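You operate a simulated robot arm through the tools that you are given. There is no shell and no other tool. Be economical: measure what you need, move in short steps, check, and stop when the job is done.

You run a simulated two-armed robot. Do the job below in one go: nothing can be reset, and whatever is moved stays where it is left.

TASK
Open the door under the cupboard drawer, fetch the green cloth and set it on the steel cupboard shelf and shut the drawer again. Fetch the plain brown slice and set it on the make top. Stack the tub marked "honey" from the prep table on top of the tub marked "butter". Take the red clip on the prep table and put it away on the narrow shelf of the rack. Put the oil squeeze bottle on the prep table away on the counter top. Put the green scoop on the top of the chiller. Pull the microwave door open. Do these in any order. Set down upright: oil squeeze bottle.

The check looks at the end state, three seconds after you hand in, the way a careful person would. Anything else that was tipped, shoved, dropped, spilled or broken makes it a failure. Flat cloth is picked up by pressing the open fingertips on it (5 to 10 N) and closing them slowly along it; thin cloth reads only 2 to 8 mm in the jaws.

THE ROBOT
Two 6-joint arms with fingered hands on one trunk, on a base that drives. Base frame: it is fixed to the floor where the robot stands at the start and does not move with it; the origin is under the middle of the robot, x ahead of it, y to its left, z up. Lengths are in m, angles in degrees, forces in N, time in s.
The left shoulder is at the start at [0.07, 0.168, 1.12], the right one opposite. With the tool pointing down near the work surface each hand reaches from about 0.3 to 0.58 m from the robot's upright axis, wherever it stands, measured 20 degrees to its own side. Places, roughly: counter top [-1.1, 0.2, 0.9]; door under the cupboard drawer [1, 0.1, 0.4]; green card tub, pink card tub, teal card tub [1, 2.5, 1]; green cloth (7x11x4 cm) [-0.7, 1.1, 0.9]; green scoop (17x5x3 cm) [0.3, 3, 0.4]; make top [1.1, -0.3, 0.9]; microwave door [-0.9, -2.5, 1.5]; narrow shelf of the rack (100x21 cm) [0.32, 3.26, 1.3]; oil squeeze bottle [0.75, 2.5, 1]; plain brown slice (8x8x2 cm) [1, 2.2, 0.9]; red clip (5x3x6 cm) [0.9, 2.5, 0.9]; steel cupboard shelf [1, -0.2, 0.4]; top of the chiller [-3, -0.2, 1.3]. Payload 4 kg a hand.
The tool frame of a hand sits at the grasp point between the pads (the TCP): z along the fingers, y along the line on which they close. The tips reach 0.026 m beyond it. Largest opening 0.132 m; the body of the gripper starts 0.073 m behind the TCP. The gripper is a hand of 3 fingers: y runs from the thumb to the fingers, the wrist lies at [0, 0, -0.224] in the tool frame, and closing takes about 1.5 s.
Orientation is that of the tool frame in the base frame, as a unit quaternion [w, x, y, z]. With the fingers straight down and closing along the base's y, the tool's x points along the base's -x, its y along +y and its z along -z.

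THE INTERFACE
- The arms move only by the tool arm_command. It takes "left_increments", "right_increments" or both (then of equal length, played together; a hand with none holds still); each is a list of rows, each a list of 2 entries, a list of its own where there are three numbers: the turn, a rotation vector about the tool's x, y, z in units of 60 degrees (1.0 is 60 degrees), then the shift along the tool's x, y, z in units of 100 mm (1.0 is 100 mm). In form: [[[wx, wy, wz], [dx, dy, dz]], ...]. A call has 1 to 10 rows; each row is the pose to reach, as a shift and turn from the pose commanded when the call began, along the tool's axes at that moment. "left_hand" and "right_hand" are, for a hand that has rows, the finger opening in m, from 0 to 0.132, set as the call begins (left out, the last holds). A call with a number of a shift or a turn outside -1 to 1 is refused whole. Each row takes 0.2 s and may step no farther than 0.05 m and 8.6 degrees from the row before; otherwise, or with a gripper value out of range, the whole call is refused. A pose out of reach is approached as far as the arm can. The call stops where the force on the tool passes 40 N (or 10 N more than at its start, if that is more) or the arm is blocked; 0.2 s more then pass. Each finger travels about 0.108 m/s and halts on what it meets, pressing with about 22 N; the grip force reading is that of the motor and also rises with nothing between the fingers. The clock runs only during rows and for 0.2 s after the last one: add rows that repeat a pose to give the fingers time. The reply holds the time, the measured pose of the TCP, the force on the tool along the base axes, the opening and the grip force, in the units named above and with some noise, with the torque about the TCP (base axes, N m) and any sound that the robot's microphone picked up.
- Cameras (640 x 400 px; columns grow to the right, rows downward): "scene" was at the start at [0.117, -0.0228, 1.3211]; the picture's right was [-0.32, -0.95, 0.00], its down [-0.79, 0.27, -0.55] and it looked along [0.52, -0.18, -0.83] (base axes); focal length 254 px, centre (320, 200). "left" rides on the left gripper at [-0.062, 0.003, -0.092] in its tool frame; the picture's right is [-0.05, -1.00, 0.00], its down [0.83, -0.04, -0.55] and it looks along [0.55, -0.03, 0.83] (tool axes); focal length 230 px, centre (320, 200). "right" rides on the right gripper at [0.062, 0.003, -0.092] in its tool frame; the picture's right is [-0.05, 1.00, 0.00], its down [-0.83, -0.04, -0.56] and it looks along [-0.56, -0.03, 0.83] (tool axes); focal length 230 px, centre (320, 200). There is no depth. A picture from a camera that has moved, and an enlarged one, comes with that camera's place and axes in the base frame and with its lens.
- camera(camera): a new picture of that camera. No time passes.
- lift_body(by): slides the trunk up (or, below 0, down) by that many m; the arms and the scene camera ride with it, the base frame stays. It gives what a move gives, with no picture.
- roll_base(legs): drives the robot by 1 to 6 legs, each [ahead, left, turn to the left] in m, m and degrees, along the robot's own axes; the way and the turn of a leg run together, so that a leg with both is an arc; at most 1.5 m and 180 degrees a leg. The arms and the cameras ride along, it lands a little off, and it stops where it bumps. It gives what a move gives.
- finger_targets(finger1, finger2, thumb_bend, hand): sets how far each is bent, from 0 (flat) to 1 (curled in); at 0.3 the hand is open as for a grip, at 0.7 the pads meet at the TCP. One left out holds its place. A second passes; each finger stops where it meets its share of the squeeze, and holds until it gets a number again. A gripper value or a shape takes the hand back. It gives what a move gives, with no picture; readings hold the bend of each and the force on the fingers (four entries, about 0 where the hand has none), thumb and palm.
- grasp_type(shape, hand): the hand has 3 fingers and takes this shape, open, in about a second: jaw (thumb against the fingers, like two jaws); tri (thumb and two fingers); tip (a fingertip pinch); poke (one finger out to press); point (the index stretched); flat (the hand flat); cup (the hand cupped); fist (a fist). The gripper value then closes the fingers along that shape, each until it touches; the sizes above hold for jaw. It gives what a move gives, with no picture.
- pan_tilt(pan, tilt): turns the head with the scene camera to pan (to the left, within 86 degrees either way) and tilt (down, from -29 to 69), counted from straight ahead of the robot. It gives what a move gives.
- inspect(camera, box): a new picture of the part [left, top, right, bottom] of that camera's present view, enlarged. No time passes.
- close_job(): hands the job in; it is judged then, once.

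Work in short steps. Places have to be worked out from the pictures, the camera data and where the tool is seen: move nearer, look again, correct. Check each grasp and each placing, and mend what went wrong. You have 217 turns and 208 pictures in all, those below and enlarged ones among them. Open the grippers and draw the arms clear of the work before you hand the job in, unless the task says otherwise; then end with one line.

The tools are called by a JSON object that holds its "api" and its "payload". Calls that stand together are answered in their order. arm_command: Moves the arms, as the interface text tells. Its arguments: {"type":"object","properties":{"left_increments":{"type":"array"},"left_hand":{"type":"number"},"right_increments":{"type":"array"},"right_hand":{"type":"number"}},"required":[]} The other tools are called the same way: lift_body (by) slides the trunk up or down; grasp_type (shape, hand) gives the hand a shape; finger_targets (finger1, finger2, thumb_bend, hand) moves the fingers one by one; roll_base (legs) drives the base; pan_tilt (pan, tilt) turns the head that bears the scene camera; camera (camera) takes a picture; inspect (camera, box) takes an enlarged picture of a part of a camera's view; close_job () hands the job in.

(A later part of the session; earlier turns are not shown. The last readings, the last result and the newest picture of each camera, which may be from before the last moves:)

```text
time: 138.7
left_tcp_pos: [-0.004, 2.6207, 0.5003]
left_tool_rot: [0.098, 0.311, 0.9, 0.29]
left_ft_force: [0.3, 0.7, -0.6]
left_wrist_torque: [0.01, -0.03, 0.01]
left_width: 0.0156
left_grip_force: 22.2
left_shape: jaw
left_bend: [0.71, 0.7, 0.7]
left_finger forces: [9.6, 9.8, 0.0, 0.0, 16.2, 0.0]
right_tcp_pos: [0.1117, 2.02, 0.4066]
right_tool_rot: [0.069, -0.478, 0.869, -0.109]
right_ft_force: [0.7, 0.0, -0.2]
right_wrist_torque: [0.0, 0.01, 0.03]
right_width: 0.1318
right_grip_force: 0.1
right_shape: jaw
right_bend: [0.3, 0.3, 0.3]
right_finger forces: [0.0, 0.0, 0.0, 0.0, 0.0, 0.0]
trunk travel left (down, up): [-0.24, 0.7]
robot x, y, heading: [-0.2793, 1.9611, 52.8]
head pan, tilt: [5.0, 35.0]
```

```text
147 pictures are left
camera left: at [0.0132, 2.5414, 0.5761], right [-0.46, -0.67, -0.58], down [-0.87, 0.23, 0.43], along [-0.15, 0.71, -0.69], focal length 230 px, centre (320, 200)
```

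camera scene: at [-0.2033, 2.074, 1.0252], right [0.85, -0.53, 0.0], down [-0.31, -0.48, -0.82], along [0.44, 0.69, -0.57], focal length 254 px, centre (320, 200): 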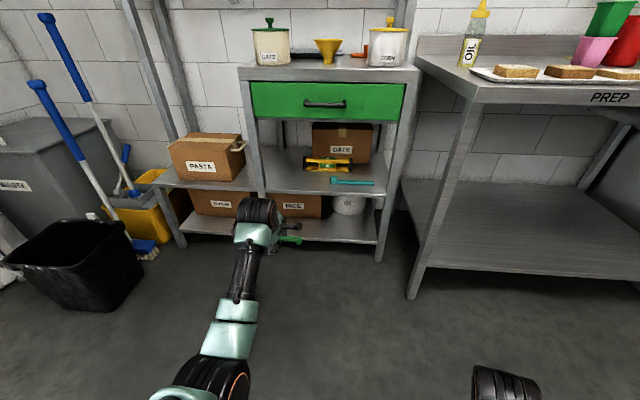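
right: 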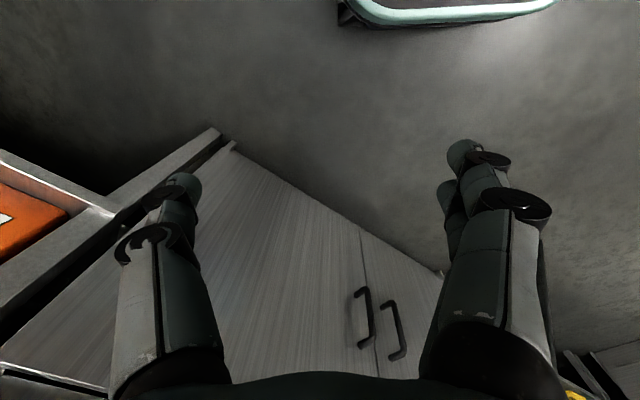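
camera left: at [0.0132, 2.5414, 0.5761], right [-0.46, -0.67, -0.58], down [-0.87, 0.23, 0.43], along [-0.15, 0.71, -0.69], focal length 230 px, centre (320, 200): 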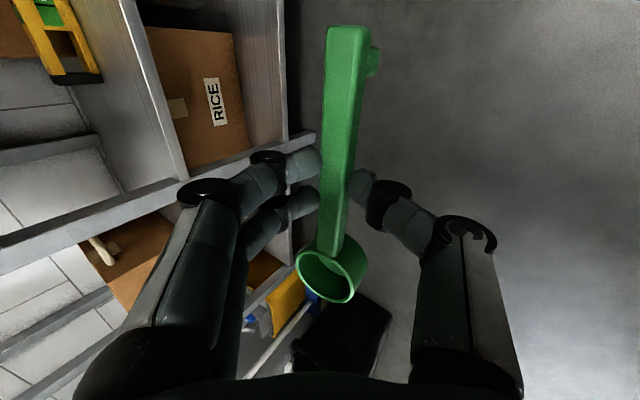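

Scoop secured. Now the bottle with the right hand: raise the trunk, retract the left arm with the scoop, and swing the right hand to a forward 40°-down posture.

{"api": "lift_body", "payload": {"by": 0.4}}

{"api": "lift_body", "payload": {"by": 0.1}}

{"api": "arm_command", "payload": {"right_increments": [[[-0.027, -0.115, 0.026], [-0.14, 0, -0.09]], [[-0.055, -0.23, 0.052], [-0.28, 0, -0.18]], [[-0.083, -0.344, 0.078], [-0.42, 0, -0.26]], [[-0.11, -0.459, 0.104], [-0.56, 0, -0.35]], [[-0.138, -0.574, 0.13], [-0.7, 0, -0.43]], [[-0.166, -0.688, 0.156], [-0.84, 0, -0.52]], [[-0.194, -0.803, 0.182], [-0.98, 0, -0.6]]], "left_increments": [[[0, 0, 0], [0, -0.11, -0.08]], [[0, 0, 0], [0, -0.23, -0.16]], [[0, 0, 0], [0, -0.34, -0.25]], [[0, 0, 0], [0, -0.46, -0.33]], [[0, 0, 0], [0, -0.57, -0.41]], [[0, 0, 0], [0, -0.69, -0.5]], [[0, 0, 0], [0, -0.81, -0.58]]]}}

```text
time: 142.5
left_tcp_pos: [-0.0029, 2.6201, 0.9002]
left_tool_rot: [0.098, 0.312, 0.9, 0.289]
left_ft_force: [0.8, 0.2, -0.5]
left_wrist_torque: [-0.01, 0.0, -0.03]
left_width: 0.0155
left_grip_force: 22.0
left_shape: jaw
left_bend: [0.71, 0.7, 0.7]
left_finger forces: [9.5, 9.7, 0.0, 0.1, 16.3, 0.0]
right_tcp_pos: [0.1125, 2.0184, 0.808]
right_tool_rot: [0.069, -0.478, 0.869, -0.109]
right_ft_force: [-0.2, -0.1, -0.4]
right_wrist_torque: [0.02, 0.03, 0.0]
right_width: 0.1319
right_grip_force: 0.2
right_shape: jaw
right_bend: [0.3, 0.3, 0.3]
right_finger forces: [0.1, 0.1, 0.0, 0.0, 0.1, 0.1]
trunk travel left (down, up): [-0.64, 0.3]
robot x, y, heading: [-0.2802, 1.9581, 52.7]
head pan, tilt: [5.0, 35.0]
```

```text
time: 143.9
left_tcp_pos: [-0.0037, 2.6197, 0.9991]
left_tool_rot: [0.098, 0.311, 0.9, 0.289]
left_ft_force: [0.2, -0.2, 0.4]
left_wrist_torque: [0.0, 0.02, 0.01]
left_width: 0.0156
left_grip_force: 22.1
left_shape: jaw
left_bend: [0.71, 0.7, 0.7]
left_finger forces: [9.5, 9.8, 0.0, 0.1, 16.2, 0.1]
right_tcp_pos: [0.1122, 2.0182, 0.9072]
right_tool_rot: [0.068, -0.479, 0.868, -0.11]
right_ft_force: [0.2, 0.4, 0.9]
right_wrist_torque: [0.0, 0.01, -0.01]
right_width: 0.1316
right_grip_force: 0.1
right_shape: jaw
right_bend: [0.3, 0.3, 0.3]
right_finger forces: [0.1, 0.0, 0.0, 0.1, 0.1, 0.0]
trunk travel left (down, up): [-0.74, 0.2]
robot x, y, heading: [-0.2793, 1.9591, 52.8]
head pan, tilt: [5.0, 35.0]
```

```text
time: 145.5
left_tcp_pos: [-0.0684, 2.5552, 1.0144]
left_tool_rot: [0.091, 0.309, 0.896, 0.307]
left_ft_force: [0.6, -0.8, 0.2]
left_wrist_torque: [-0.04, -0.03, -0.01]
left_width: 0.0152
left_grip_force: 22.2
left_shape: jaw
left_bend: [0.71, 0.7, 0.7]
left_finger forces: [9.6, 9.8, 0.0, 0.0, 16.3, 0.0]
right_tcp_pos: [0.1598, 2.1204, 0.9484]
right_tool_rot: [0.379, -0.403, 0.811, 0.189]
right_ft_force: [-0.1, 0.5, 0.3]
right_wrist_torque: [0.01, 0.03, 0.03]
right_width: 0.1318
right_grip_force: 0.1
right_shape: jaw
right_bend: [0.3, 0.3, 0.3]
right_finger forces: [0.0, 0.1, 0.0, 0.1, 0.0, 0.1]
right hand out of reach, approached as far as the arm can: row 2, 3, 4, 5, 6, 7
trunk travel left (down, up): [-0.74, 0.2]
robot x, y, heading: [-0.28, 1.961, 52.6]
head pan, tilt: [5.0, 35.0]
```

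Right hand posture good (z .46,.61,-.64). I raise 4 cm, then drive right 0.18 and forward 0.38 toward the bottle and look.

{"api": "lift_body", "payload": {"by": 0.05}}

{"api": "roll_base", "payload": {"legs": [[0, -0.18, 0], [0.36, 0, 0]]}}

{"api": "camera", "payload": {"camera": "scene"}}

{"api": "camera", "payload": {"camera": "right"}}

```text
time: 146.4
left_tcp_pos: [-0.0698, 2.5549, 1.0621]
left_tool_rot: [0.091, 0.309, 0.897, 0.304]
left_ft_force: [-0.5, -1.0, -0.6]
left_wrist_torque: [-0.05, 0.02, 0.02]
left_width: 0.0153
left_grip_force: 21.9
left_shape: jaw
left_bend: [0.71, 0.7, 0.7]
left_finger forces: [9.5, 9.8, 0.1, 0.1, 16.2, 0.0]
right_tcp_pos: [0.1614, 2.1205, 0.9976]
right_tool_rot: [0.378, -0.404, 0.812, 0.187]
right_ft_force: [0.7, -0.8, 0.0]
right_wrist_torque: [0.01, -0.03, -0.02]
right_width: 0.1318
right_grip_force: 0.0
right_shape: jaw
right_bend: [0.3, 0.3, 0.3]
right_finger forces: [0.0, 0.1, 0.0, 0.0, 0.0, 0.1]
trunk travel left (down, up): [-0.79, 0.15]
robot x, y, heading: [-0.2829, 1.9603, 52.9]
head pan, tilt: [5.0, 35.0]
```

```text
time: 149.8
left_tcp_pos: [0.2911, 2.7302, 1.056]
left_tool_rot: [0.088, 0.312, 0.897, 0.3]
left_ft_force: [0.5, 0.4, -0.1]
left_wrist_torque: [-0.05, -0.03, -0.01]
left_width: 0.0155
left_grip_force: 22.1
left_shape: jaw
left_bend: [0.71, 0.7, 0.7]
left_finger forces: [9.5, 9.7, 0.0, 0.1, 16.2, 0.1]
right_tcp_pos: [0.5247, 2.2959, 0.9991]
right_tool_rot: [0.379, -0.402, 0.812, 0.187]
right_ft_force: [0.3, 0.1, 0.2]
right_wrist_torque: [0.0, -0.02, -0.02]
right_width: 0.132
right_grip_force: 0.0
right_shape: jaw
right_bend: [0.3, 0.3, 0.3]
right_finger forces: [0.2, 0.1, 0.1, 0.0, 0.1, 0.0]
trunk travel left (down, up): [-0.79, 0.15]
robot x, y, heading: [0.0833, 2.1373, 52.4]
head pan, tilt: [5.0, 35.0]
```

```text
146 pictures are left
camera scene: at [0.1602, 2.2513, 1.5753], right [0.84, -0.54, 0.0], down [-0.31, -0.48, -0.82], along [0.44, 0.69, -0.57], focal length 254 px, centre (320, 200)
```

scene: 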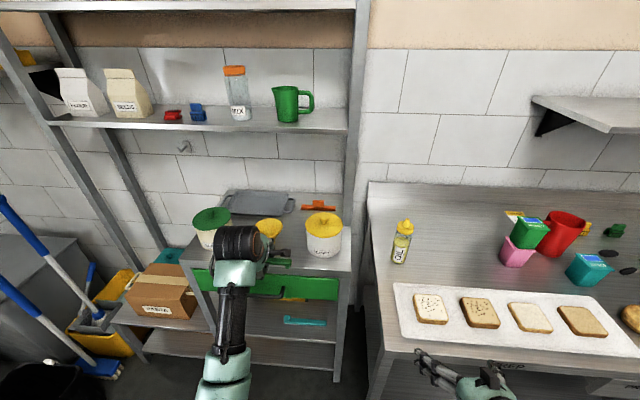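

```text
145 pictures are left
camera right: at [0.4557, 2.2105, 1.0106], right [-0.77, 0.63, 0.04], down [0.1, 0.06, 0.99], along [0.63, 0.77, -0.11], focal length 230 px, centre (320, 200)
```

right: 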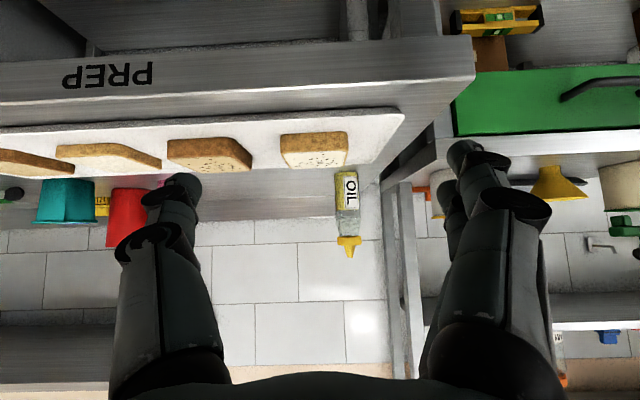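

Bottle ≈(0.712, 2.612). I drive left 0.045, forward 0.10, and reach the right arm 0.13 forward; then check.

{"api": "roll_base", "payload": {"legs": [[0.1, 0.045, 0]]}}

{"api": "arm_command", "payload": {"right_increments": [[[0, 0, 0], [-0.2, 0, 0.25]], [[0, 0, 0], [-0.4, 0, 0.5]], [[0, 0, 0], [-0.6, 0, 0.75]], [[0, 0, 0], [-0.8, 0, 1.0]]], "right_hand": 0.1}}

{"api": "camera", "payload": {"camera": "right"}}

{"api": "camera", "payload": {"camera": "scene"}}

```text
time: 151.0
left_tcp_pos: [0.3172, 2.8361, 1.0555]
left_tool_rot: [0.086, 0.313, 0.897, 0.301]
left_ft_force: [0.4, 0.1, -0.4]
left_wrist_torque: [0.04, 0.01, 0.0]
left_width: 0.0153
left_grip_force: 21.8
left_shape: jaw
left_bend: [0.71, 0.7, 0.7]
left_finger forces: [9.5, 9.7, 0.1, 0.1, 16.2, 0.1]
right_tcp_pos: [0.5498, 2.4003, 0.9977]
right_tool_rot: [0.379, -0.402, 0.812, 0.188]
right_ft_force: [-0.1, 0.4, -0.2]
right_wrist_torque: [-0.03, 0.02, 0.0]
right_width: 0.1318
right_grip_force: 0.0
right_shape: jaw
right_bend: [0.3, 0.3, 0.3]
right_finger forces: [0.0, 0.0, 0.0, 0.1, 0.1, 0.0]
trunk travel left (down, up): [-0.79, 0.15]
robot x, y, heading: [0.1048, 2.2426, 52.2]
head pan, tilt: [5.0, 35.0]
```

```text
time: 152.0
left_tcp_pos: [0.3175, 2.8372, 1.055]
left_tool_rot: [0.086, 0.313, 0.897, 0.3]
left_ft_force: [0.8, 0.2, -0.8]
left_wrist_torque: [-0.04, 0.03, 0.0]
left_width: 0.0154
left_grip_force: 21.8
left_shape: jaw
left_bend: [0.71, 0.7, 0.7]
left_finger forces: [9.6, 9.7, 0.0, 0.0, 16.2, 0.0]
right_tcp_pos: [0.6278, 2.5034, 0.9929]
right_tool_rot: [0.377, -0.402, 0.813, 0.186]
right_ft_force: [0.2, -0.9, 0.1]
right_wrist_torque: [0.01, 0.0, -0.02]
right_width: 0.1003
right_grip_force: 0.1
right_shape: jaw
right_bend: [0.63, 0.63, 0.59]
right_finger forces: [0.0, 0.0, 0.0, 0.1, 0.1, 0.0]
trunk travel left (down, up): [-0.79, 0.15]
robot x, y, heading: [0.1118, 2.2436, 52.2]
head pan, tilt: [5.0, 35.0]
```

```text
144 pictures are left
camera right: at [0.5587, 2.4196, 1.005], right [-0.77, 0.63, 0.04], down [0.1, 0.06, 0.99], along [0.63, 0.77, -0.11], focal length 230 px, centre (320, 200)
```

right: 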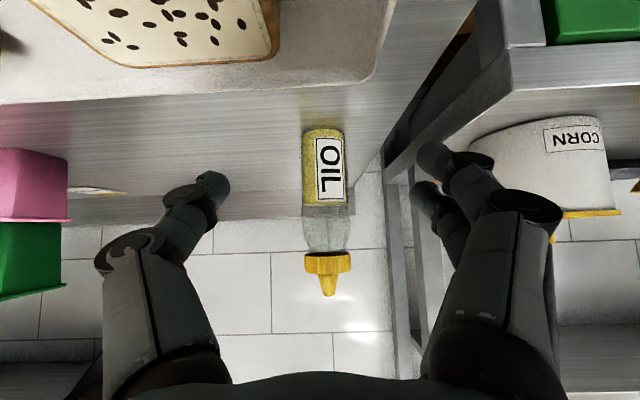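

```text
143 pictures are left
camera scene: at [0.187, 2.3592, 1.575], right [0.84, -0.54, 0.0], down [-0.31, -0.48, -0.82], along [0.44, 0.69, -0.57], focal length 254 px, centre (320, 200)
```

scene: 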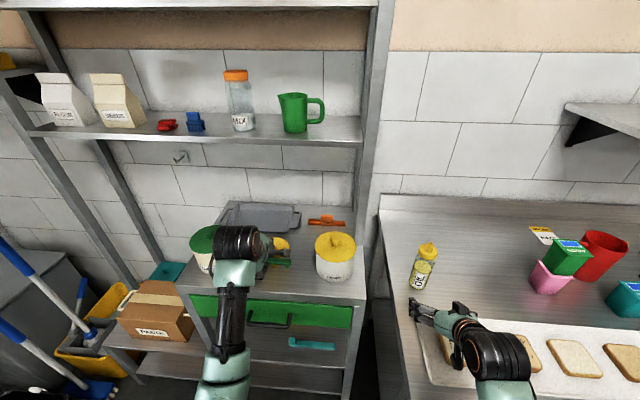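

Bottle centred between the jaws. I advance ~13 cm while lowering slightly to grip the body, then close.

{"api": "arm_command", "payload": {"right_increments": [[[0, 0, 0], [-0.12, 0, 0.22]], [[0, 0, 0], [-0.25, 0, 0.44]], [[0, 0, 0], [-0.38, 0, 0.66]], [[0, 0, 0], [-0.5, 0, 0.88]]]}}

{"api": "arm_command", "payload": {"right_increments": [[[0, 0, 0], [-0.1, 0, 0.13]], [[0, 0, 0], [-0.2, 0, 0.24]]]}}

{"api": "camera", "payload": {"camera": "right"}}

```text
time: 153.0
left_tcp_pos: [0.3183, 2.8385, 1.0543]
left_tool_rot: [0.086, 0.312, 0.897, 0.3]
left_ft_force: [0.0, 0.9, -0.8]
left_wrist_torque: [-0.02, -0.03, -0.02]
left_width: 0.0156
left_grip_force: 22.4
left_shape: jaw
left_bend: [0.71, 0.7, 0.7]
left_finger forces: [9.5, 9.7, 0.1, 0.1, 16.2, 0.1]
right_tcp_pos: [0.6895, 2.5831, 0.9742]
right_tool_rot: [0.378, -0.401, 0.813, 0.186]
right_ft_force: [-0.8, 0.9, -0.2]
right_wrist_torque: [-0.02, 0.02, -0.02]
right_width: 0.1005
right_grip_force: 0.0
right_shape: jaw
right_bend: [0.63, 0.63, 0.59]
right_finger forces: [0.0, 0.0, 0.0, 0.0, 0.1, 0.1]
trunk travel left (down, up): [-0.79, 0.15]
robot x, y, heading: [0.1082, 2.2438, 52.4]
head pan, tilt: [5.0, 35.0]
```

```text
time: 153.6
left_tcp_pos: [0.3184, 2.8387, 1.0554]
left_tool_rot: [0.087, 0.313, 0.897, 0.3]
left_ft_force: [0.6, 0.2, 0.4]
left_wrist_torque: [0.0, 0.0, -0.01]
left_width: 0.0154
left_grip_force: 22.0
left_shape: jaw
left_bend: [0.71, 0.7, 0.7]
left_finger forces: [9.5, 9.8, 0.0, 0.0, 16.3, 0.0]
right_tcp_pos: [0.707, 2.608, 0.9737]
right_tool_rot: [0.379, -0.401, 0.813, 0.186]
right_ft_force: [-0.9, 0.3, -0.3]
right_wrist_torque: [0.0, -0.01, 0.02]
right_width: 0.1005
right_grip_force: 0.1
right_shape: jaw
right_bend: [0.63, 0.63, 0.59]
right_finger forces: [0.0, 0.0, 0.1, 0.0, 0.0, 0.1]
trunk travel left (down, up): [-0.79, 0.15]
robot x, y, heading: [0.1095, 2.2416, 52.3]
head pan, tilt: [5.0, 35.0]
```

```text
142 pictures are left
camera right: at [0.6389, 2.5228, 0.9869], right [-0.77, 0.63, 0.04], down [0.1, 0.06, 0.99], along [0.63, 0.77, -0.11], focal length 230 px, centre (320, 200)
```

right: 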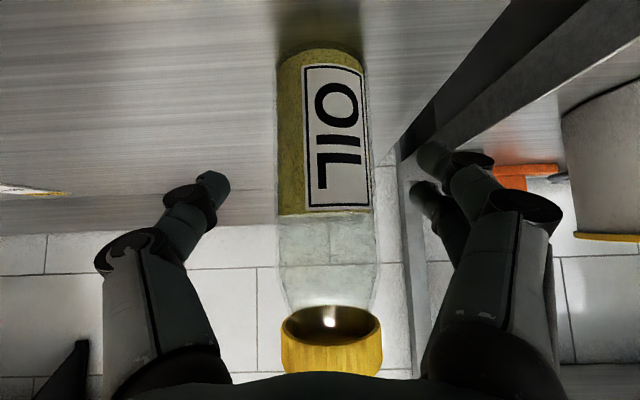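

Bottle is between the fingers. I close and check the grip.

{"api": "arm_command", "payload": {"right_increments": [[[0, 0, 0], [0, 0, 0]], [[0, 0, 0], [0, 0, 0]], [[0, 0, 0], [0, 0, 0]], [[0, 0, 0], [0, 0, 0]], [[0, 0, 0], [0, 0, 0]], [[0, 0, 0], [0, 0, 0]]], "right_hand": 0.03}}

{"api": "camera", "payload": {"camera": "right"}}

```text
time: 155.0
left_tcp_pos: [0.3163, 2.8384, 1.0549]
left_tool_rot: [0.087, 0.312, 0.897, 0.301]
left_ft_force: [-0.2, 0.3, -0.5]
left_wrist_torque: [-0.01, -0.01, -0.01]
left_width: 0.0154
left_grip_force: 22.4
left_shape: jaw
left_bend: [0.71, 0.7, 0.7]
left_finger forces: [9.5, 9.6, 0.0, 0.1, 16.2, 0.0]
right_tcp_pos: [0.7078, 2.6073, 0.9756]
right_tool_rot: [0.379, -0.401, 0.813, 0.186]
right_ft_force: [-0.8, 1.9, -0.1]
right_wrist_torque: [0.03, -0.02, 0.0]
right_width: 0.0462
right_grip_force: 22.0
right_shape: jaw
right_bend: [0.74, 0.74, 0.7]
right_finger forces: [9.6, 10.2, 0.1, 0.0, 19.9, 0.0]
trunk travel left (down, up): [-0.79, 0.15]
robot x, y, heading: [0.1114, 2.2431, 52.5]
head pan, tilt: [5.0, 35.0]
```

```text
141 pictures are left
camera right: at [0.6385, 2.5222, 0.9876], right [-0.77, 0.63, 0.04], down [0.1, 0.06, 0.99], along [0.63, 0.77, -0.11], focal length 230 px, centre (320, 200)
```

right: 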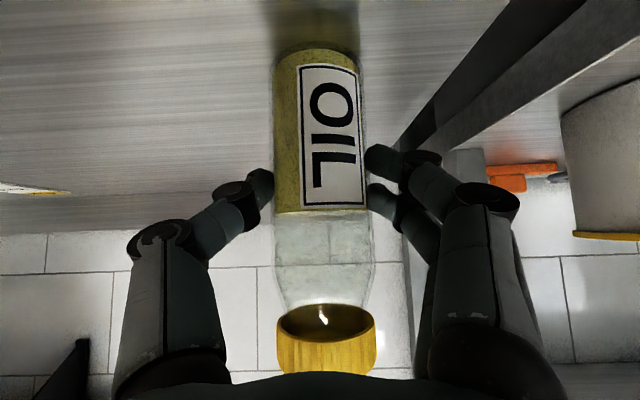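

Bottle gripped upright (bottom ≈7.5 cm below TCP). I lift with the trunk and back out, then sidestep into the aisle.

{"api": "lift_body", "payload": {"by": 0.12}}

{"api": "roll_base", "payload": {"legs": [[-0.5, 0, 0], [0, -0.97, 0]]}}

{"api": "pan_tilt", "payload": {"pan": 86, "tilt": 30}}

{"api": "camera", "payload": {"camera": "scene"}}

{"api": "camera", "payload": {"camera": "right"}}

```text
time: 156.5
left_tcp_pos: [0.3182, 2.8378, 1.1748]
left_tool_rot: [0.085, 0.313, 0.897, 0.299]
left_ft_force: [0.4, -0.2, -1.4]
left_wrist_torque: [-0.04, 0.03, -0.01]
left_width: 0.0155
left_grip_force: 21.9
left_shape: jaw
left_bend: [0.71, 0.7, 0.7]
left_finger forces: [9.5, 9.7, 0.0, 0.0, 16.1, 0.0]
right_tcp_pos: [0.7089, 2.6079, 1.0935]
right_tool_rot: [0.379, -0.401, 0.813, 0.186]
right_ft_force: [0.3, -0.1, -1.5]
right_wrist_torque: [-0.01, -0.01, 0.01]
right_width: 0.0462
right_grip_force: 21.4
right_shape: jaw
right_bend: [0.74, 0.74, 0.7]
right_finger forces: [9.3, 10.1, 0.0, 0.0, 19.9, 0.0]
trunk travel left (down, up): [-0.91, 0.03]
robot x, y, heading: [0.1086, 2.2435, 52.4]
head pan, tilt: [5.0, 35.0]
```

```text
time: 164.1
left_tcp_pos: [0.7708, 1.8753, 1.1737]
left_tool_rot: [0.081, 0.295, 0.903, 0.301]
left_ft_force: [0.8, -0.5, 0.3]
left_wrist_torque: [-0.02, -0.02, -0.02]
left_width: 0.0155
left_grip_force: 22.1
left_shape: jaw
left_bend: [0.71, 0.7, 0.7]
left_finger forces: [9.5, 9.6, 0.0, 0.1, 16.1, 0.1]
right_tcp_pos: [1.1703, 1.6614, 1.0942]
right_tool_rot: [0.375, -0.417, 0.805, 0.194]
right_ft_force: [0.0, -0.7, -1.3]
right_wrist_torque: [-0.01, 0.02, 0.03]
right_width: 0.046
right_grip_force: 21.8
right_shape: jaw
right_bend: [0.74, 0.74, 0.7]
right_finger forces: [9.3, 10.0, 0.1, 0.1, 19.8, 0.0]
trunk travel left (down, up): [-0.91, 0.03]
robot x, y, heading: [0.5854, 1.2708, 54.7]
head pan, tilt: [5.0, 35.0]
```

```text
time: 165.6
left_tcp_pos: [0.7712, 1.8748, 1.1751]
left_tool_rot: [0.08, 0.294, 0.903, 0.302]
left_ft_force: [0.2, -0.4, -1.2]
left_wrist_torque: [-0.06, 0.0, 0.01]
left_width: 0.0154
left_grip_force: 21.7
left_shape: jaw
left_bend: [0.71, 0.7, 0.7]
left_finger forces: [9.4, 9.7, 0.0, 0.0, 16.2, 0.1]
right_tcp_pos: [1.1704, 1.6618, 1.0957]
right_tool_rot: [0.375, -0.417, 0.805, 0.194]
right_ft_force: [-0.6, -0.5, -2.3]
right_wrist_torque: [-0.02, 0.02, -0.02]
right_width: 0.0465
right_grip_force: 21.7
right_shape: jaw
right_bend: [0.74, 0.74, 0.7]
right_finger forces: [9.3, 10.1, 0.0, 0.1, 19.9, 0.0]
trunk travel left (down, up): [-0.91, 0.03]
robot x, y, heading: [0.5844, 1.2738, 54.7]
head pan, tilt: [85.9, 30.0]
```

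```text
140 pictures are left
camera scene: at [0.5446, 1.3732, 1.7029], right [0.64, 0.77, 0.0], down [0.39, -0.32, -0.87], along [-0.67, 0.55, -0.5], focal length 254 px, centre (320, 200)
```

scene: 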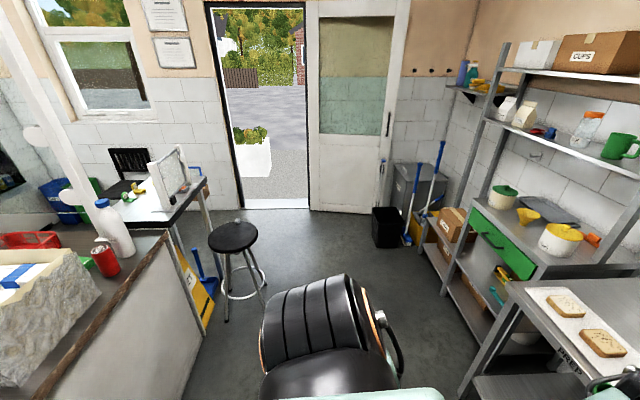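

```text
139 pictures are left
camera right: at [1.1046, 1.5726, 1.1074], right [-0.8, 0.6, 0.04], down [0.1, 0.07, 0.99], along [0.6, 0.79, -0.11], focal length 230 px, centre (320, 200)
```

right: 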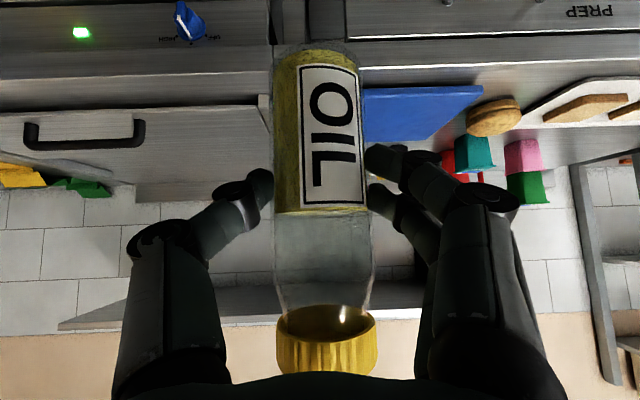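

In the aisle. I back along it, shift right, then turn left to face the PAPER counter.

{"api": "roll_base", "payload": {"legs": [[-1.45, 0, 0], [0, -0.28, 0], [0, 0, 90]]}}

{"api": "pan_tilt", "payload": {"pan": 0, "tilt": 40}}

{"api": "camera", "payload": {"camera": "scene"}}

```text
time: 178.1
left_tcp_pos: [-0.6075, 0.1118, 1.1762]
left_tool_rot: [-0.158, -0.433, 0.845, 0.269]
left_ft_force: [0.4, 0.2, -0.8]
left_wrist_torque: [0.03, 0.01, 0.0]
left_width: 0.015
left_grip_force: 22.8
left_shape: jaw
left_bend: [0.71, 0.7, 0.7]
left_finger forces: [9.1, 9.3, 0.0, 0.0, 15.5, 0.0]
right_tcp_pos: [-0.397, 0.5118, 1.0948]
right_tool_rot: [-0.125, 0.866, -0.269, -0.403]
right_ft_force: [-0.3, 0.4, -3.0]
right_wrist_torque: [-0.02, -0.01, -0.04]
right_width: 0.0459
right_grip_force: 21.4
right_shape: jaw
right_bend: [0.74, 0.74, 0.7]
right_finger forces: [9.0, 10.1, 0.0, 0.0, 19.6, 0.0]
trunk travel left (down, up): [-0.91, 0.03]
robot x, y, heading: [-0.0047, -0.0696, 145.0]
head pan, tilt: [85.9, 30.0]
```

```text
time: 179.7
left_tcp_pos: [-0.6086, 0.1117, 1.1753]
left_tool_rot: [-0.158, -0.434, 0.845, 0.269]
left_ft_force: [0.8, 0.2, 0.1]
left_wrist_torque: [0.04, -0.04, -0.01]
left_width: 0.0151
left_grip_force: 22.0
left_shape: jaw
left_bend: [0.71, 0.7, 0.7]
left_finger forces: [9.2, 9.3, 0.0, 0.0, 15.4, 0.0]
right_tcp_pos: [-0.3964, 0.5124, 1.0947]
right_tool_rot: [-0.126, 0.866, -0.271, -0.402]
right_ft_force: [1.1, -0.2, -1.2]
right_wrist_torque: [-0.06, 0.03, -0.01]
right_width: 0.0459
right_grip_force: 21.8
right_shape: jaw
right_bend: [0.74, 0.74, 0.7]
right_finger forces: [9.1, 10.1, 0.0, 0.1, 19.7, 0.1]
trunk travel left (down, up): [-0.91, 0.03]
robot x, y, heading: [-0.003, -0.072, 145.2]
head pan, tilt: [0.0, 40.0]
```

```text
138 pictures are left
camera scene: at [-0.1157, 0.0083, 1.6875], right [0.57, 0.82, 0.0], down [0.53, -0.37, -0.77], along [-0.63, 0.44, -0.64], focal length 254 px, centre (320, 200)
```

scene: 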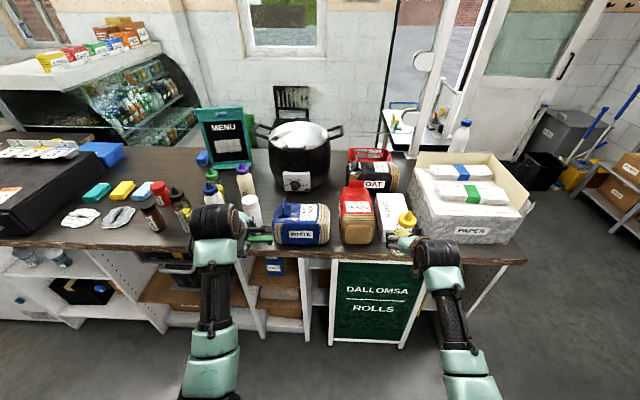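

I see the counter with the PAPER box, packets, pot and bottles. Zooming to find a free spot for the bottle.

{"api": "inspect", "payload": {"camera": "scene", "box": [0, 110, 260, 272]}}

{"api": "inspect", "payload": {"camera": "scene", "box": [240, 110, 540, 272]}}

```text
2.46 times, centred on (130, 191) of scene
camera zoom: at [-0.1157, 0.0083, 1.6875], right [0.57, 0.82, 0.0], down [0.53, -0.37, -0.77], along [-0.63, 0.44, -0.64], focal length 626 px, centre (788, 222)
```

zoom: 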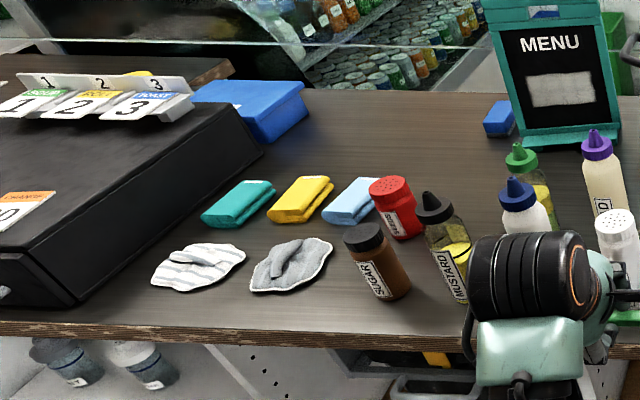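

```text
2.13 times, centred on (390, 191) of scene
camera zoom: at [-0.1157, 0.0083, 1.6875], right [0.57, 0.82, 0.0], down [0.53, -0.37, -0.77], along [-0.63, 0.44, -0.64], focal length 543 px, centre (171, 219)
```

zoom: 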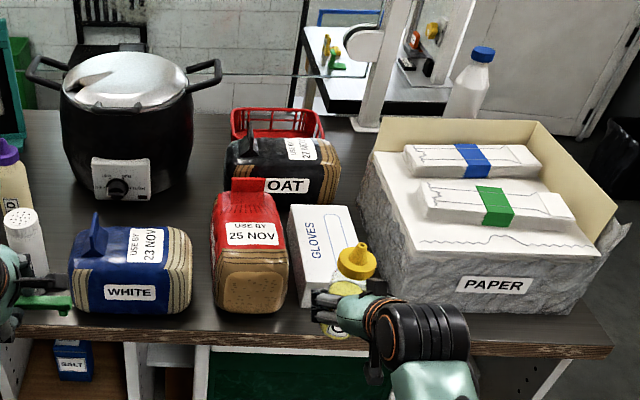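

The clutter hides the spot near (-1.0, 0.1). I move left 0.6 so that the right hand comes in front of that region and look again.

{"api": "roll_base", "payload": {"legs": [[0, 0.6, 0]]}}

{"api": "pan_tilt", "payload": {"pan": -5, "tilt": 50}}

{"api": "camera", "payload": {"camera": "scene"}}

```text
time: 183.2
left_tcp_pos: [-0.9528, -0.3838, 1.1755]
left_tool_rot: [-0.16, -0.433, 0.845, 0.269]
left_ft_force: [0.1, 0.8, -0.9]
left_wrist_torque: [0.03, -0.03, 0.02]
left_width: 0.015
left_grip_force: 22.2
left_shape: jaw
left_bend: [0.71, 0.7, 0.7]
left_finger forces: [9.1, 9.3, 0.0, 0.0, 15.4, 0.1]
right_tcp_pos: [-0.7409, 0.0163, 1.0948]
right_tool_rot: [-0.125, 0.866, -0.271, -0.402]
right_ft_force: [0.2, 0.1, -2.1]
right_wrist_torque: [-0.02, -0.04, -0.03]
right_width: 0.046
right_grip_force: 21.6
right_shape: jaw
right_bend: [0.74, 0.74, 0.7]
right_finger forces: [9.1, 10.1, 0.0, 0.0, 19.7, 0.0]
trunk travel left (down, up): [-0.91, 0.03]
robot x, y, heading: [-0.3496, -0.5665, 145.2]
head pan, tilt: [0.0, 40.0]
```

```text
time: 183.9
left_tcp_pos: [-0.9519, -0.3842, 1.1747]
left_tool_rot: [-0.158, -0.434, 0.845, 0.27]
left_ft_force: [0.8, -0.6, 0.0]
left_wrist_torque: [-0.01, 0.01, 0.02]
left_width: 0.0151
left_grip_force: 21.2
left_shape: jaw
left_bend: [0.71, 0.7, 0.7]
left_finger forces: [9.0, 9.2, 0.1, 0.0, 15.5, 0.1]
right_tcp_pos: [-0.7409, 0.0156, 1.0944]
right_tool_rot: [-0.126, 0.865, -0.271, -0.402]
right_ft_force: [-0.1, 0.6, -1.3]
right_wrist_torque: [-0.01, 0.0, 0.03]
right_width: 0.046
right_grip_force: 21.8
right_shape: jaw
right_bend: [0.74, 0.74, 0.7]
right_finger forces: [9.1, 10.1, 0.0, 0.1, 19.6, 0.0]
trunk travel left (down, up): [-0.91, 0.03]
robot x, y, heading: [-0.3501, -0.5684, 145.1]
head pan, tilt: [-5.0, 50.0]
```

```text
135 pictures are left
camera scene: at [-0.4504, -0.4877, 1.6734], right [0.64, 0.77, 0.0], down [0.59, -0.49, -0.64], along [-0.49, 0.41, -0.77], focal length 254 px, centre (320, 200)
```

scene: 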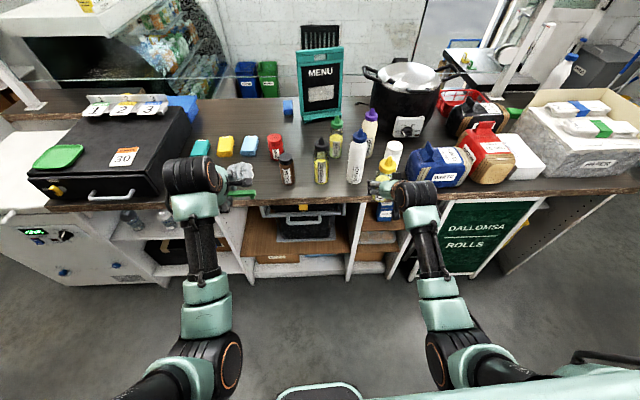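

Between MUSTARD and the blue-capped bottle there's a ~10 cm gap; target ≈(-0.933, 0.019), ~6 cm inside the edge. I drive forward 0.16, left 0.107.

{"api": "roll_base", "payload": {"legs": [[0, 0.107, 0], [0.159, 0, 0]]}}

{"api": "camera", "payload": {"camera": "scene"}}

{"api": "camera", "payload": {"camera": "right"}}

```text
time: 186.1
left_tcp_pos: [-1.1417, -0.383, 1.1775]
left_tool_rot: [-0.159, -0.433, 0.845, 0.27]
left_ft_force: [0.8, -0.2, -0.5]
left_wrist_torque: [0.01, -0.01, -0.01]
left_width: 0.015
left_grip_force: 22.1
left_shape: jaw
left_bend: [0.71, 0.7, 0.7]
left_finger forces: [9.1, 9.4, 0.0, 0.0, 15.7, 0.0]
right_tcp_pos: [-0.9298, 0.0178, 1.0957]
right_tool_rot: [-0.127, 0.865, -0.27, -0.403]
right_ft_force: [0.2, 0.0, -1.9]
right_wrist_torque: [-0.02, 0.0, -0.01]
right_width: 0.0458
right_grip_force: 22.0
right_shape: jaw
right_bend: [0.74, 0.74, 0.7]
right_finger forces: [9.1, 10.2, 0.0, 0.0, 19.9, 0.0]
trunk travel left (down, up): [-0.91, 0.03]
robot x, y, heading: [-0.5419, -0.5606, 145.2]
head pan, tilt: [-5.0, 50.0]
```

```text
134 pictures are left
camera scene: at [-0.6373, -0.486, 1.6738], right [0.64, 0.77, 0.0], down [0.59, -0.49, -0.64], along [-0.5, 0.41, -0.76], focal length 254 px, centre (320, 200)
```

scene: 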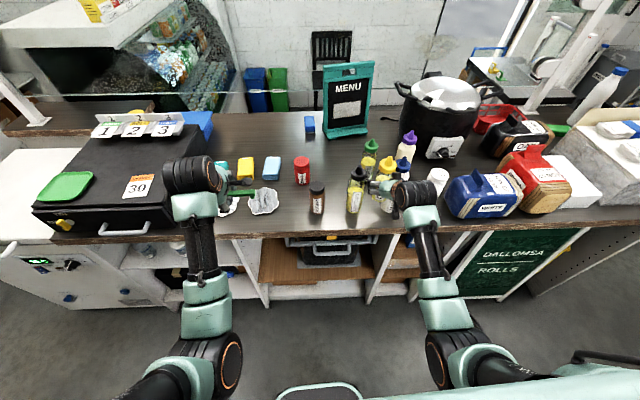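

```text
133 pictures are left
camera right: at [-0.8403, -0.0471, 1.1087], right [-0.6, -0.8, 0.04], down [-0.07, 0.1, 0.99], along [-0.8, 0.59, -0.11], focal length 230 px, centre (320, 200)
```

right: 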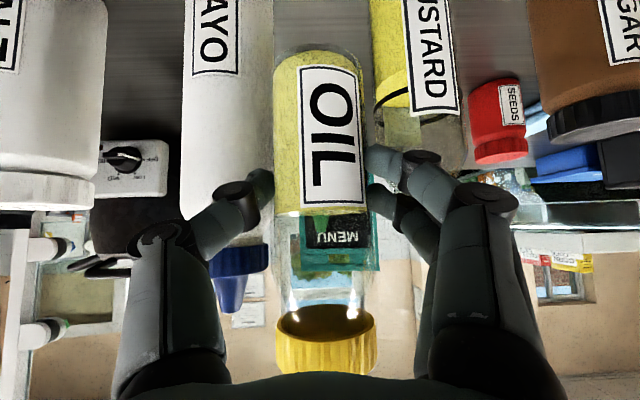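

The gap is tighter than thought (MAYO close). The space between the grey rag and SUGAR, around (-1.19, -0.165), is roomier. I back off 0.1, move left 0.30, then forward 0.21.

{"api": "roll_base", "payload": {"legs": [[-0.1, 0, 0], [0, 0.3, 0], [0.13, 0, 0]]}}

{"api": "camera", "payload": {"camera": "right"}}

{"api": "camera", "payload": {"camera": "scene"}}

```text
time: 189.8
left_tcp_pos: [-1.3384, -0.6217, 1.1771]
left_tool_rot: [-0.159, -0.435, 0.844, 0.27]
left_ft_force: [0.0, -0.1, 0.3]
left_wrist_torque: [-0.01, 0.02, -0.01]
left_width: 0.0153
left_grip_force: 21.5
left_shape: jaw
left_bend: [0.71, 0.7, 0.7]
left_finger forces: [9.1, 9.3, 0.0, 0.0, 15.5, 0.0]
right_tcp_pos: [-1.1284, -0.2197, 1.0959]
right_tool_rot: [-0.125, 0.866, -0.268, -0.402]
right_ft_force: [-0.6, 0.9, -2.6]
right_wrist_torque: [-0.02, 0.01, 0.01]
right_width: 0.0461
right_grip_force: 22.3
right_shape: jaw
right_bend: [0.74, 0.74, 0.7]
right_finger forces: [9.2, 10.4, 0.0, 0.1, 20.0, 0.0]
trunk travel left (down, up): [-0.91, 0.03]
robot x, y, heading: [-0.7368, -0.7996, 145.2]
head pan, tilt: [-5.0, 50.0]
```

```text
132 pictures are left
camera right: at [-1.0383, -0.2843, 1.1085], right [-0.59, -0.8, 0.04], down [-0.07, 0.1, 0.99], along [-0.8, 0.59, -0.11], focal length 230 px, centre (320, 200)
```

right: 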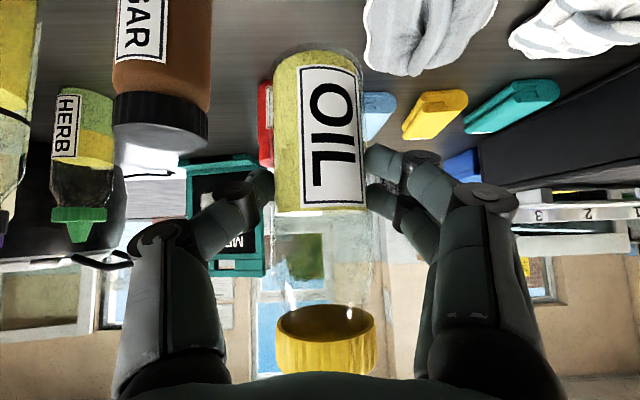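

```text
131 pictures are left
camera scene: at [-0.8344, -0.7227, 1.6737], right [0.64, 0.77, 0.0], down [0.59, -0.49, -0.64], along [-0.5, 0.41, -0.76], focal length 254 px, centre (320, 200)
```

scene: 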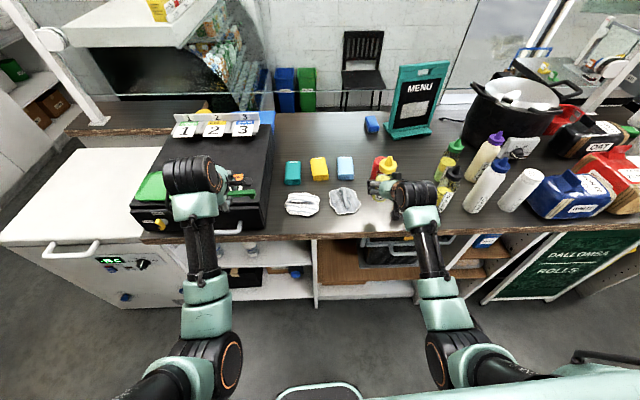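

Good gap. I shift the bottle 7.5 cm forward and 1.4 cm right by arm, then look before lowering.

{"api": "arm_command", "payload": {"right_increments": [[[0, 0, 0], [-0.16, -0.05, 0.19]], [[0, 0, 0], [-0.32, -0.1, 0.38]], [[0, 0, 0], [-0.48, -0.14, 0.57]]]}}

{"api": "camera", "payload": {"camera": "right"}}

{"api": "inspect", "payload": {"camera": "scene", "box": [280, 130, 480, 255]}}

```text
time: 190.6
left_tcp_pos: [-1.3425, -0.6179, 1.1746]
left_tool_rot: [-0.158, -0.435, 0.845, 0.268]
left_ft_force: [-0.5, 0.4, -0.7]
left_wrist_torque: [0.0, 0.01, -0.02]
left_width: 0.0152
left_grip_force: 22.1
left_shape: jaw
left_bend: [0.71, 0.7, 0.7]
left_finger forces: [9.1, 9.2, 0.0, 0.1, 15.5, 0.0]
right_tcp_pos: [-1.1847, -0.1632, 1.0934]
right_tool_rot: [-0.124, 0.867, -0.269, -0.402]
right_ft_force: [-0.8, 0.3, -2.5]
right_wrist_torque: [-0.04, 0.0, -0.01]
right_width: 0.0461
right_grip_force: 21.9
right_shape: jaw
right_bend: [0.74, 0.74, 0.7]
right_finger forces: [9.2, 10.2, 0.1, 0.0, 19.8, 0.0]
trunk travel left (down, up): [-0.91, 0.03]
robot x, y, heading: [-0.7356, -0.7983, 145.4]
head pan, tilt: [-5.0, 50.0]
```

```text
130 pictures are left
camera right: at [-1.0951, -0.2281, 1.1063], right [-0.59, -0.8, 0.04], down [-0.07, 0.1, 0.99], along [-0.8, 0.59, -0.12], focal length 230 px, centre (320, 200)
```

right: 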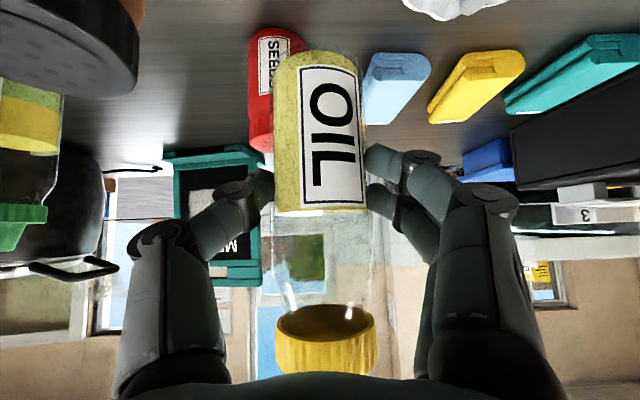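

```text
3.20 times, centred on (380, 192) of scene
camera zoom: at [-0.839, -0.7183, 1.6731], right [0.64, 0.77, 0.0], down [0.59, -0.49, -0.64], along [-0.49, 0.41, -0.77], focal length 814 px, centre (128, 224)
```

zoom: 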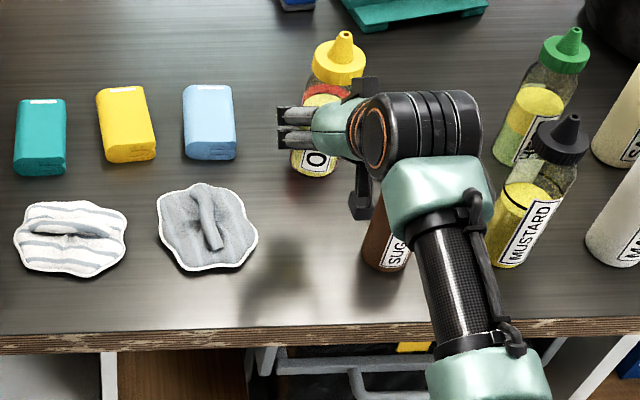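

The bottle would land between the rag (≈2.4 cm gap) and SUGAR (≈5 cm gap). I lower 10 cm with 8 mm shift left, then creep to contact.

{"api": "arm_command", "payload": {"right_increments": [[[0, 0, 0], [0.19, 0.08, 0.16]], [[0, 0, 0], [0.38, 0.08, 0.32]], [[0, 0, 0], [0.57, 0.08, 0.48]], [[0, 0, 0], [0.77, 0.08, 0.64]]]}}

{"api": "inspect", "payload": {"camera": "scene", "box": [280, 130, 480, 255]}}

```text
time: 191.6
left_tcp_pos: [-1.3405, -0.6191, 1.1764]
left_tool_rot: [-0.158, -0.436, 0.845, 0.268]
left_ft_force: [0.5, -1.7, -0.4]
left_wrist_torque: [0.01, 0.01, -0.01]
left_width: 0.0154
left_grip_force: 22.1
left_shape: jaw
left_bend: [0.71, 0.7, 0.7]
left_finger forces: [9.0, 9.3, 0.0, 0.0, 15.5, 0.0]
right_tcp_pos: [-1.188, -0.171, 0.9956]
right_tool_rot: [-0.126, 0.866, -0.268, -0.404]
right_ft_force: [-0.2, 1.6, 2.0]
right_wrist_torque: [0.0, -0.02, 0.0]
right_width: 0.0459
right_grip_force: 22.3
right_shape: jaw
right_bend: [0.74, 0.74, 0.7]
right_finger forces: [9.7, 10.0, 0.1, 0.1, 20.8, 0.1]
trunk travel left (down, up): [-0.91, 0.03]
robot x, y, heading: [-0.7372, -0.7972, 145.9]
head pan, tilt: [-5.0, 50.0]
```

```text
3.20 times, centred on (380, 192) of scene
camera zoom: at [-0.8367, -0.7203, 1.6735], right [0.64, 0.77, 0.0], down [0.59, -0.49, -0.64], along [-0.5, 0.41, -0.77], focal length 814 px, centre (128, 224)
```

zoom: 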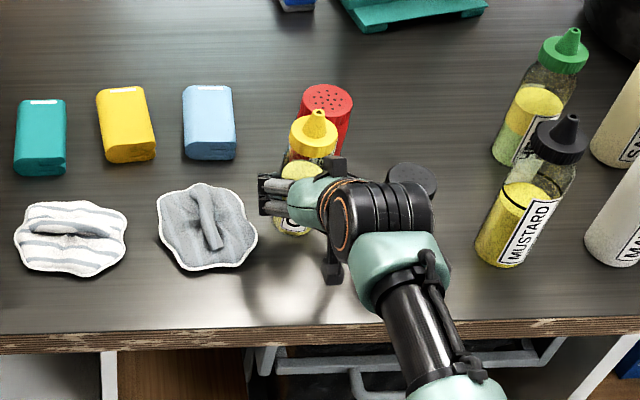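

Weight is already off (Fz changed from -2.5 to +2): contact. One small step more, then release.

{"api": "arm_command", "payload": {"right_increments": [[[0, 0, 0], [0.015, 0, 0.013]], [[0, 0, 0], [0.015, 0, 0.013]]]}}

{"api": "camera", "payload": {"camera": "right"}}

```text
time: 192.2
left_tcp_pos: [-1.3395, -0.621, 1.1758]
left_tool_rot: [-0.158, -0.435, 0.844, 0.269]
left_ft_force: [0.5, 0.2, 0.2]
left_wrist_torque: [-0.01, -0.01, 0.0]
left_width: 0.0153
left_grip_force: 22.0
left_shape: jaw
left_bend: [0.71, 0.7, 0.7]
left_finger forces: [9.1, 9.2, 0.0, 0.0, 15.5, 0.1]
right_tcp_pos: [-1.188, -0.1717, 0.9942]
right_tool_rot: [-0.125, 0.866, -0.268, -0.404]
right_ft_force: [-2.0, 1.0, 6.9]
right_wrist_torque: [0.03, 0.08, 0.0]
right_width: 0.0464
right_grip_force: 22.0
right_shape: jaw
right_bend: [0.74, 0.74, 0.7]
right_finger forces: [9.8, 10.3, 0.0, 0.1, 20.8, 0.0]
trunk travel left (down, up): [-0.91, 0.03]
robot x, y, heading: [-0.7367, -0.7973, 145.2]
head pan, tilt: [-5.0, 50.0]
```

```text
127 pictures are left
camera right: at [-1.0971, -0.2361, 1.0067], right [-0.59, -0.8, 0.04], down [-0.06, 0.1, 0.99], along [-0.8, 0.59, -0.11], focal length 230 px, centre (320, 200)
```

right: 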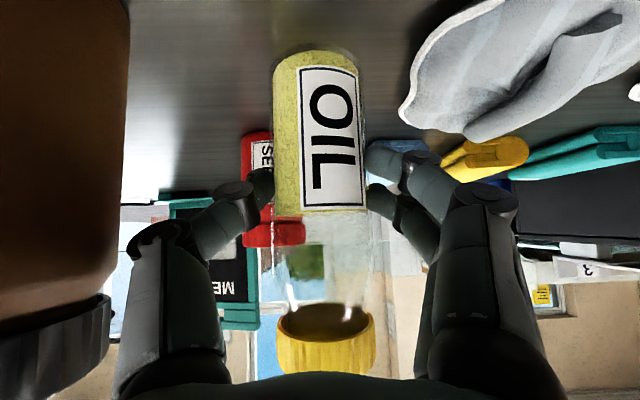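

Bottle stands on the counter at 7 N. I open slightly (SUGAR is near the thumb) and withdraw along the tool axis.

{"api": "arm_command", "payload": {"right_increments": [[[0, 0, 0], [0, 0, 0]], [[0, 0, 0], [0, 0, 0]], [[0, 0, 0], [0, 0, 0]], [[0, 0, 0], [0, 0, 0]]], "right_hand": 0.064}}

{"api": "arm_command", "payload": {"right_increments": [[[0, 0, 0], [0, 0, -0.15]], [[0, 0, 0], [0, 0, -0.3]], [[0, 0, 0], [0, 0, -0.5]], [[0, 0, 0], [0, 0, -0.75]], [[0, 0, 0], [0, 0, -1.0]]]}}

{"api": "inspect", "payload": {"camera": "scene", "box": [280, 130, 480, 255]}}

```text
time: 193.2
left_tcp_pos: [-1.3402, -0.6194, 1.1741]
left_tool_rot: [-0.159, -0.435, 0.844, 0.27]
left_ft_force: [1.0, 0.3, -0.7]
left_wrist_torque: [0.03, -0.01, 0.01]
left_width: 0.0153
left_grip_force: 21.9
left_shape: jaw
left_bend: [0.71, 0.7, 0.7]
left_finger forces: [9.0, 9.4, 0.1, 0.0, 15.4, 0.0]
right_tcp_pos: [-1.1868, -0.1718, 0.9913]
right_tool_rot: [-0.125, 0.866, -0.268, -0.402]
right_ft_force: [-0.5, 0.7, 0.0]
right_wrist_torque: [-0.01, 0.01, 0.02]
right_width: 0.0633
right_grip_force: 0.0
right_shape: jaw
right_bend: [0.73, 0.73, 0.7]
right_finger forces: [0.1, 0.0, 0.1, 0.0, 0.1, 0.0]
trunk travel left (down, up): [-0.91, 0.03]
robot x, y, heading: [-0.737, -0.7982, 145.5]
head pan, tilt: [-5.0, 50.0]
```

```text
time: 194.4
left_tcp_pos: [-1.3386, -0.6204, 1.1756]
left_tool_rot: [-0.159, -0.435, 0.844, 0.271]
left_ft_force: [-0.1, -0.2, -1.6]
left_wrist_torque: [-0.02, 0.02, 0.03]
left_width: 0.0156
left_grip_force: 21.4
left_shape: jaw
left_bend: [0.71, 0.7, 0.7]
left_finger forces: [9.1, 9.3, 0.0, 0.1, 15.4, 0.0]
right_tcp_pos: [-1.1233, -0.2146, 1.0565]
right_tool_rot: [-0.125, 0.866, -0.269, -0.403]
right_ft_force: [0.1, 0.1, -0.5]
right_wrist_torque: [-0.02, 0.02, 0.03]
right_width: 0.063
right_grip_force: 0.2
right_shape: jaw
right_bend: [0.73, 0.73, 0.7]
right_finger forces: [0.0, 0.1, 0.0, 0.1, 0.0, 0.0]
trunk travel left (down, up): [-0.91, 0.03]
robot x, y, heading: [-0.7341, -0.7985, 145.5]
head pan, tilt: [-5.0, 50.0]
```

```text
3.20 times, centred on (380, 192) of scene
camera zoom: at [-0.8355, -0.7209, 1.6735], right [0.64, 0.77, 0.0], down [0.59, -0.49, -0.64], along [-0.5, 0.41, -0.77], focal length 814 px, centre (128, 224)
```

zoom: 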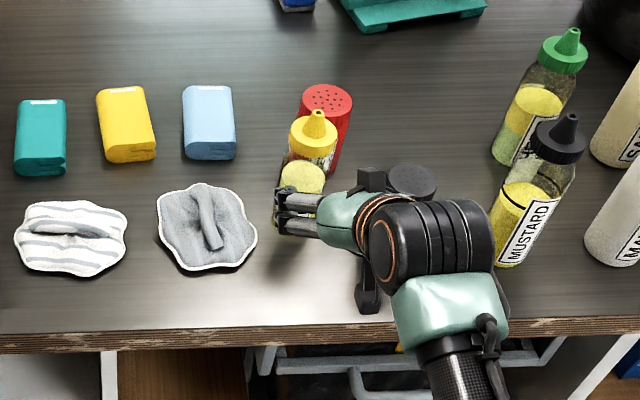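

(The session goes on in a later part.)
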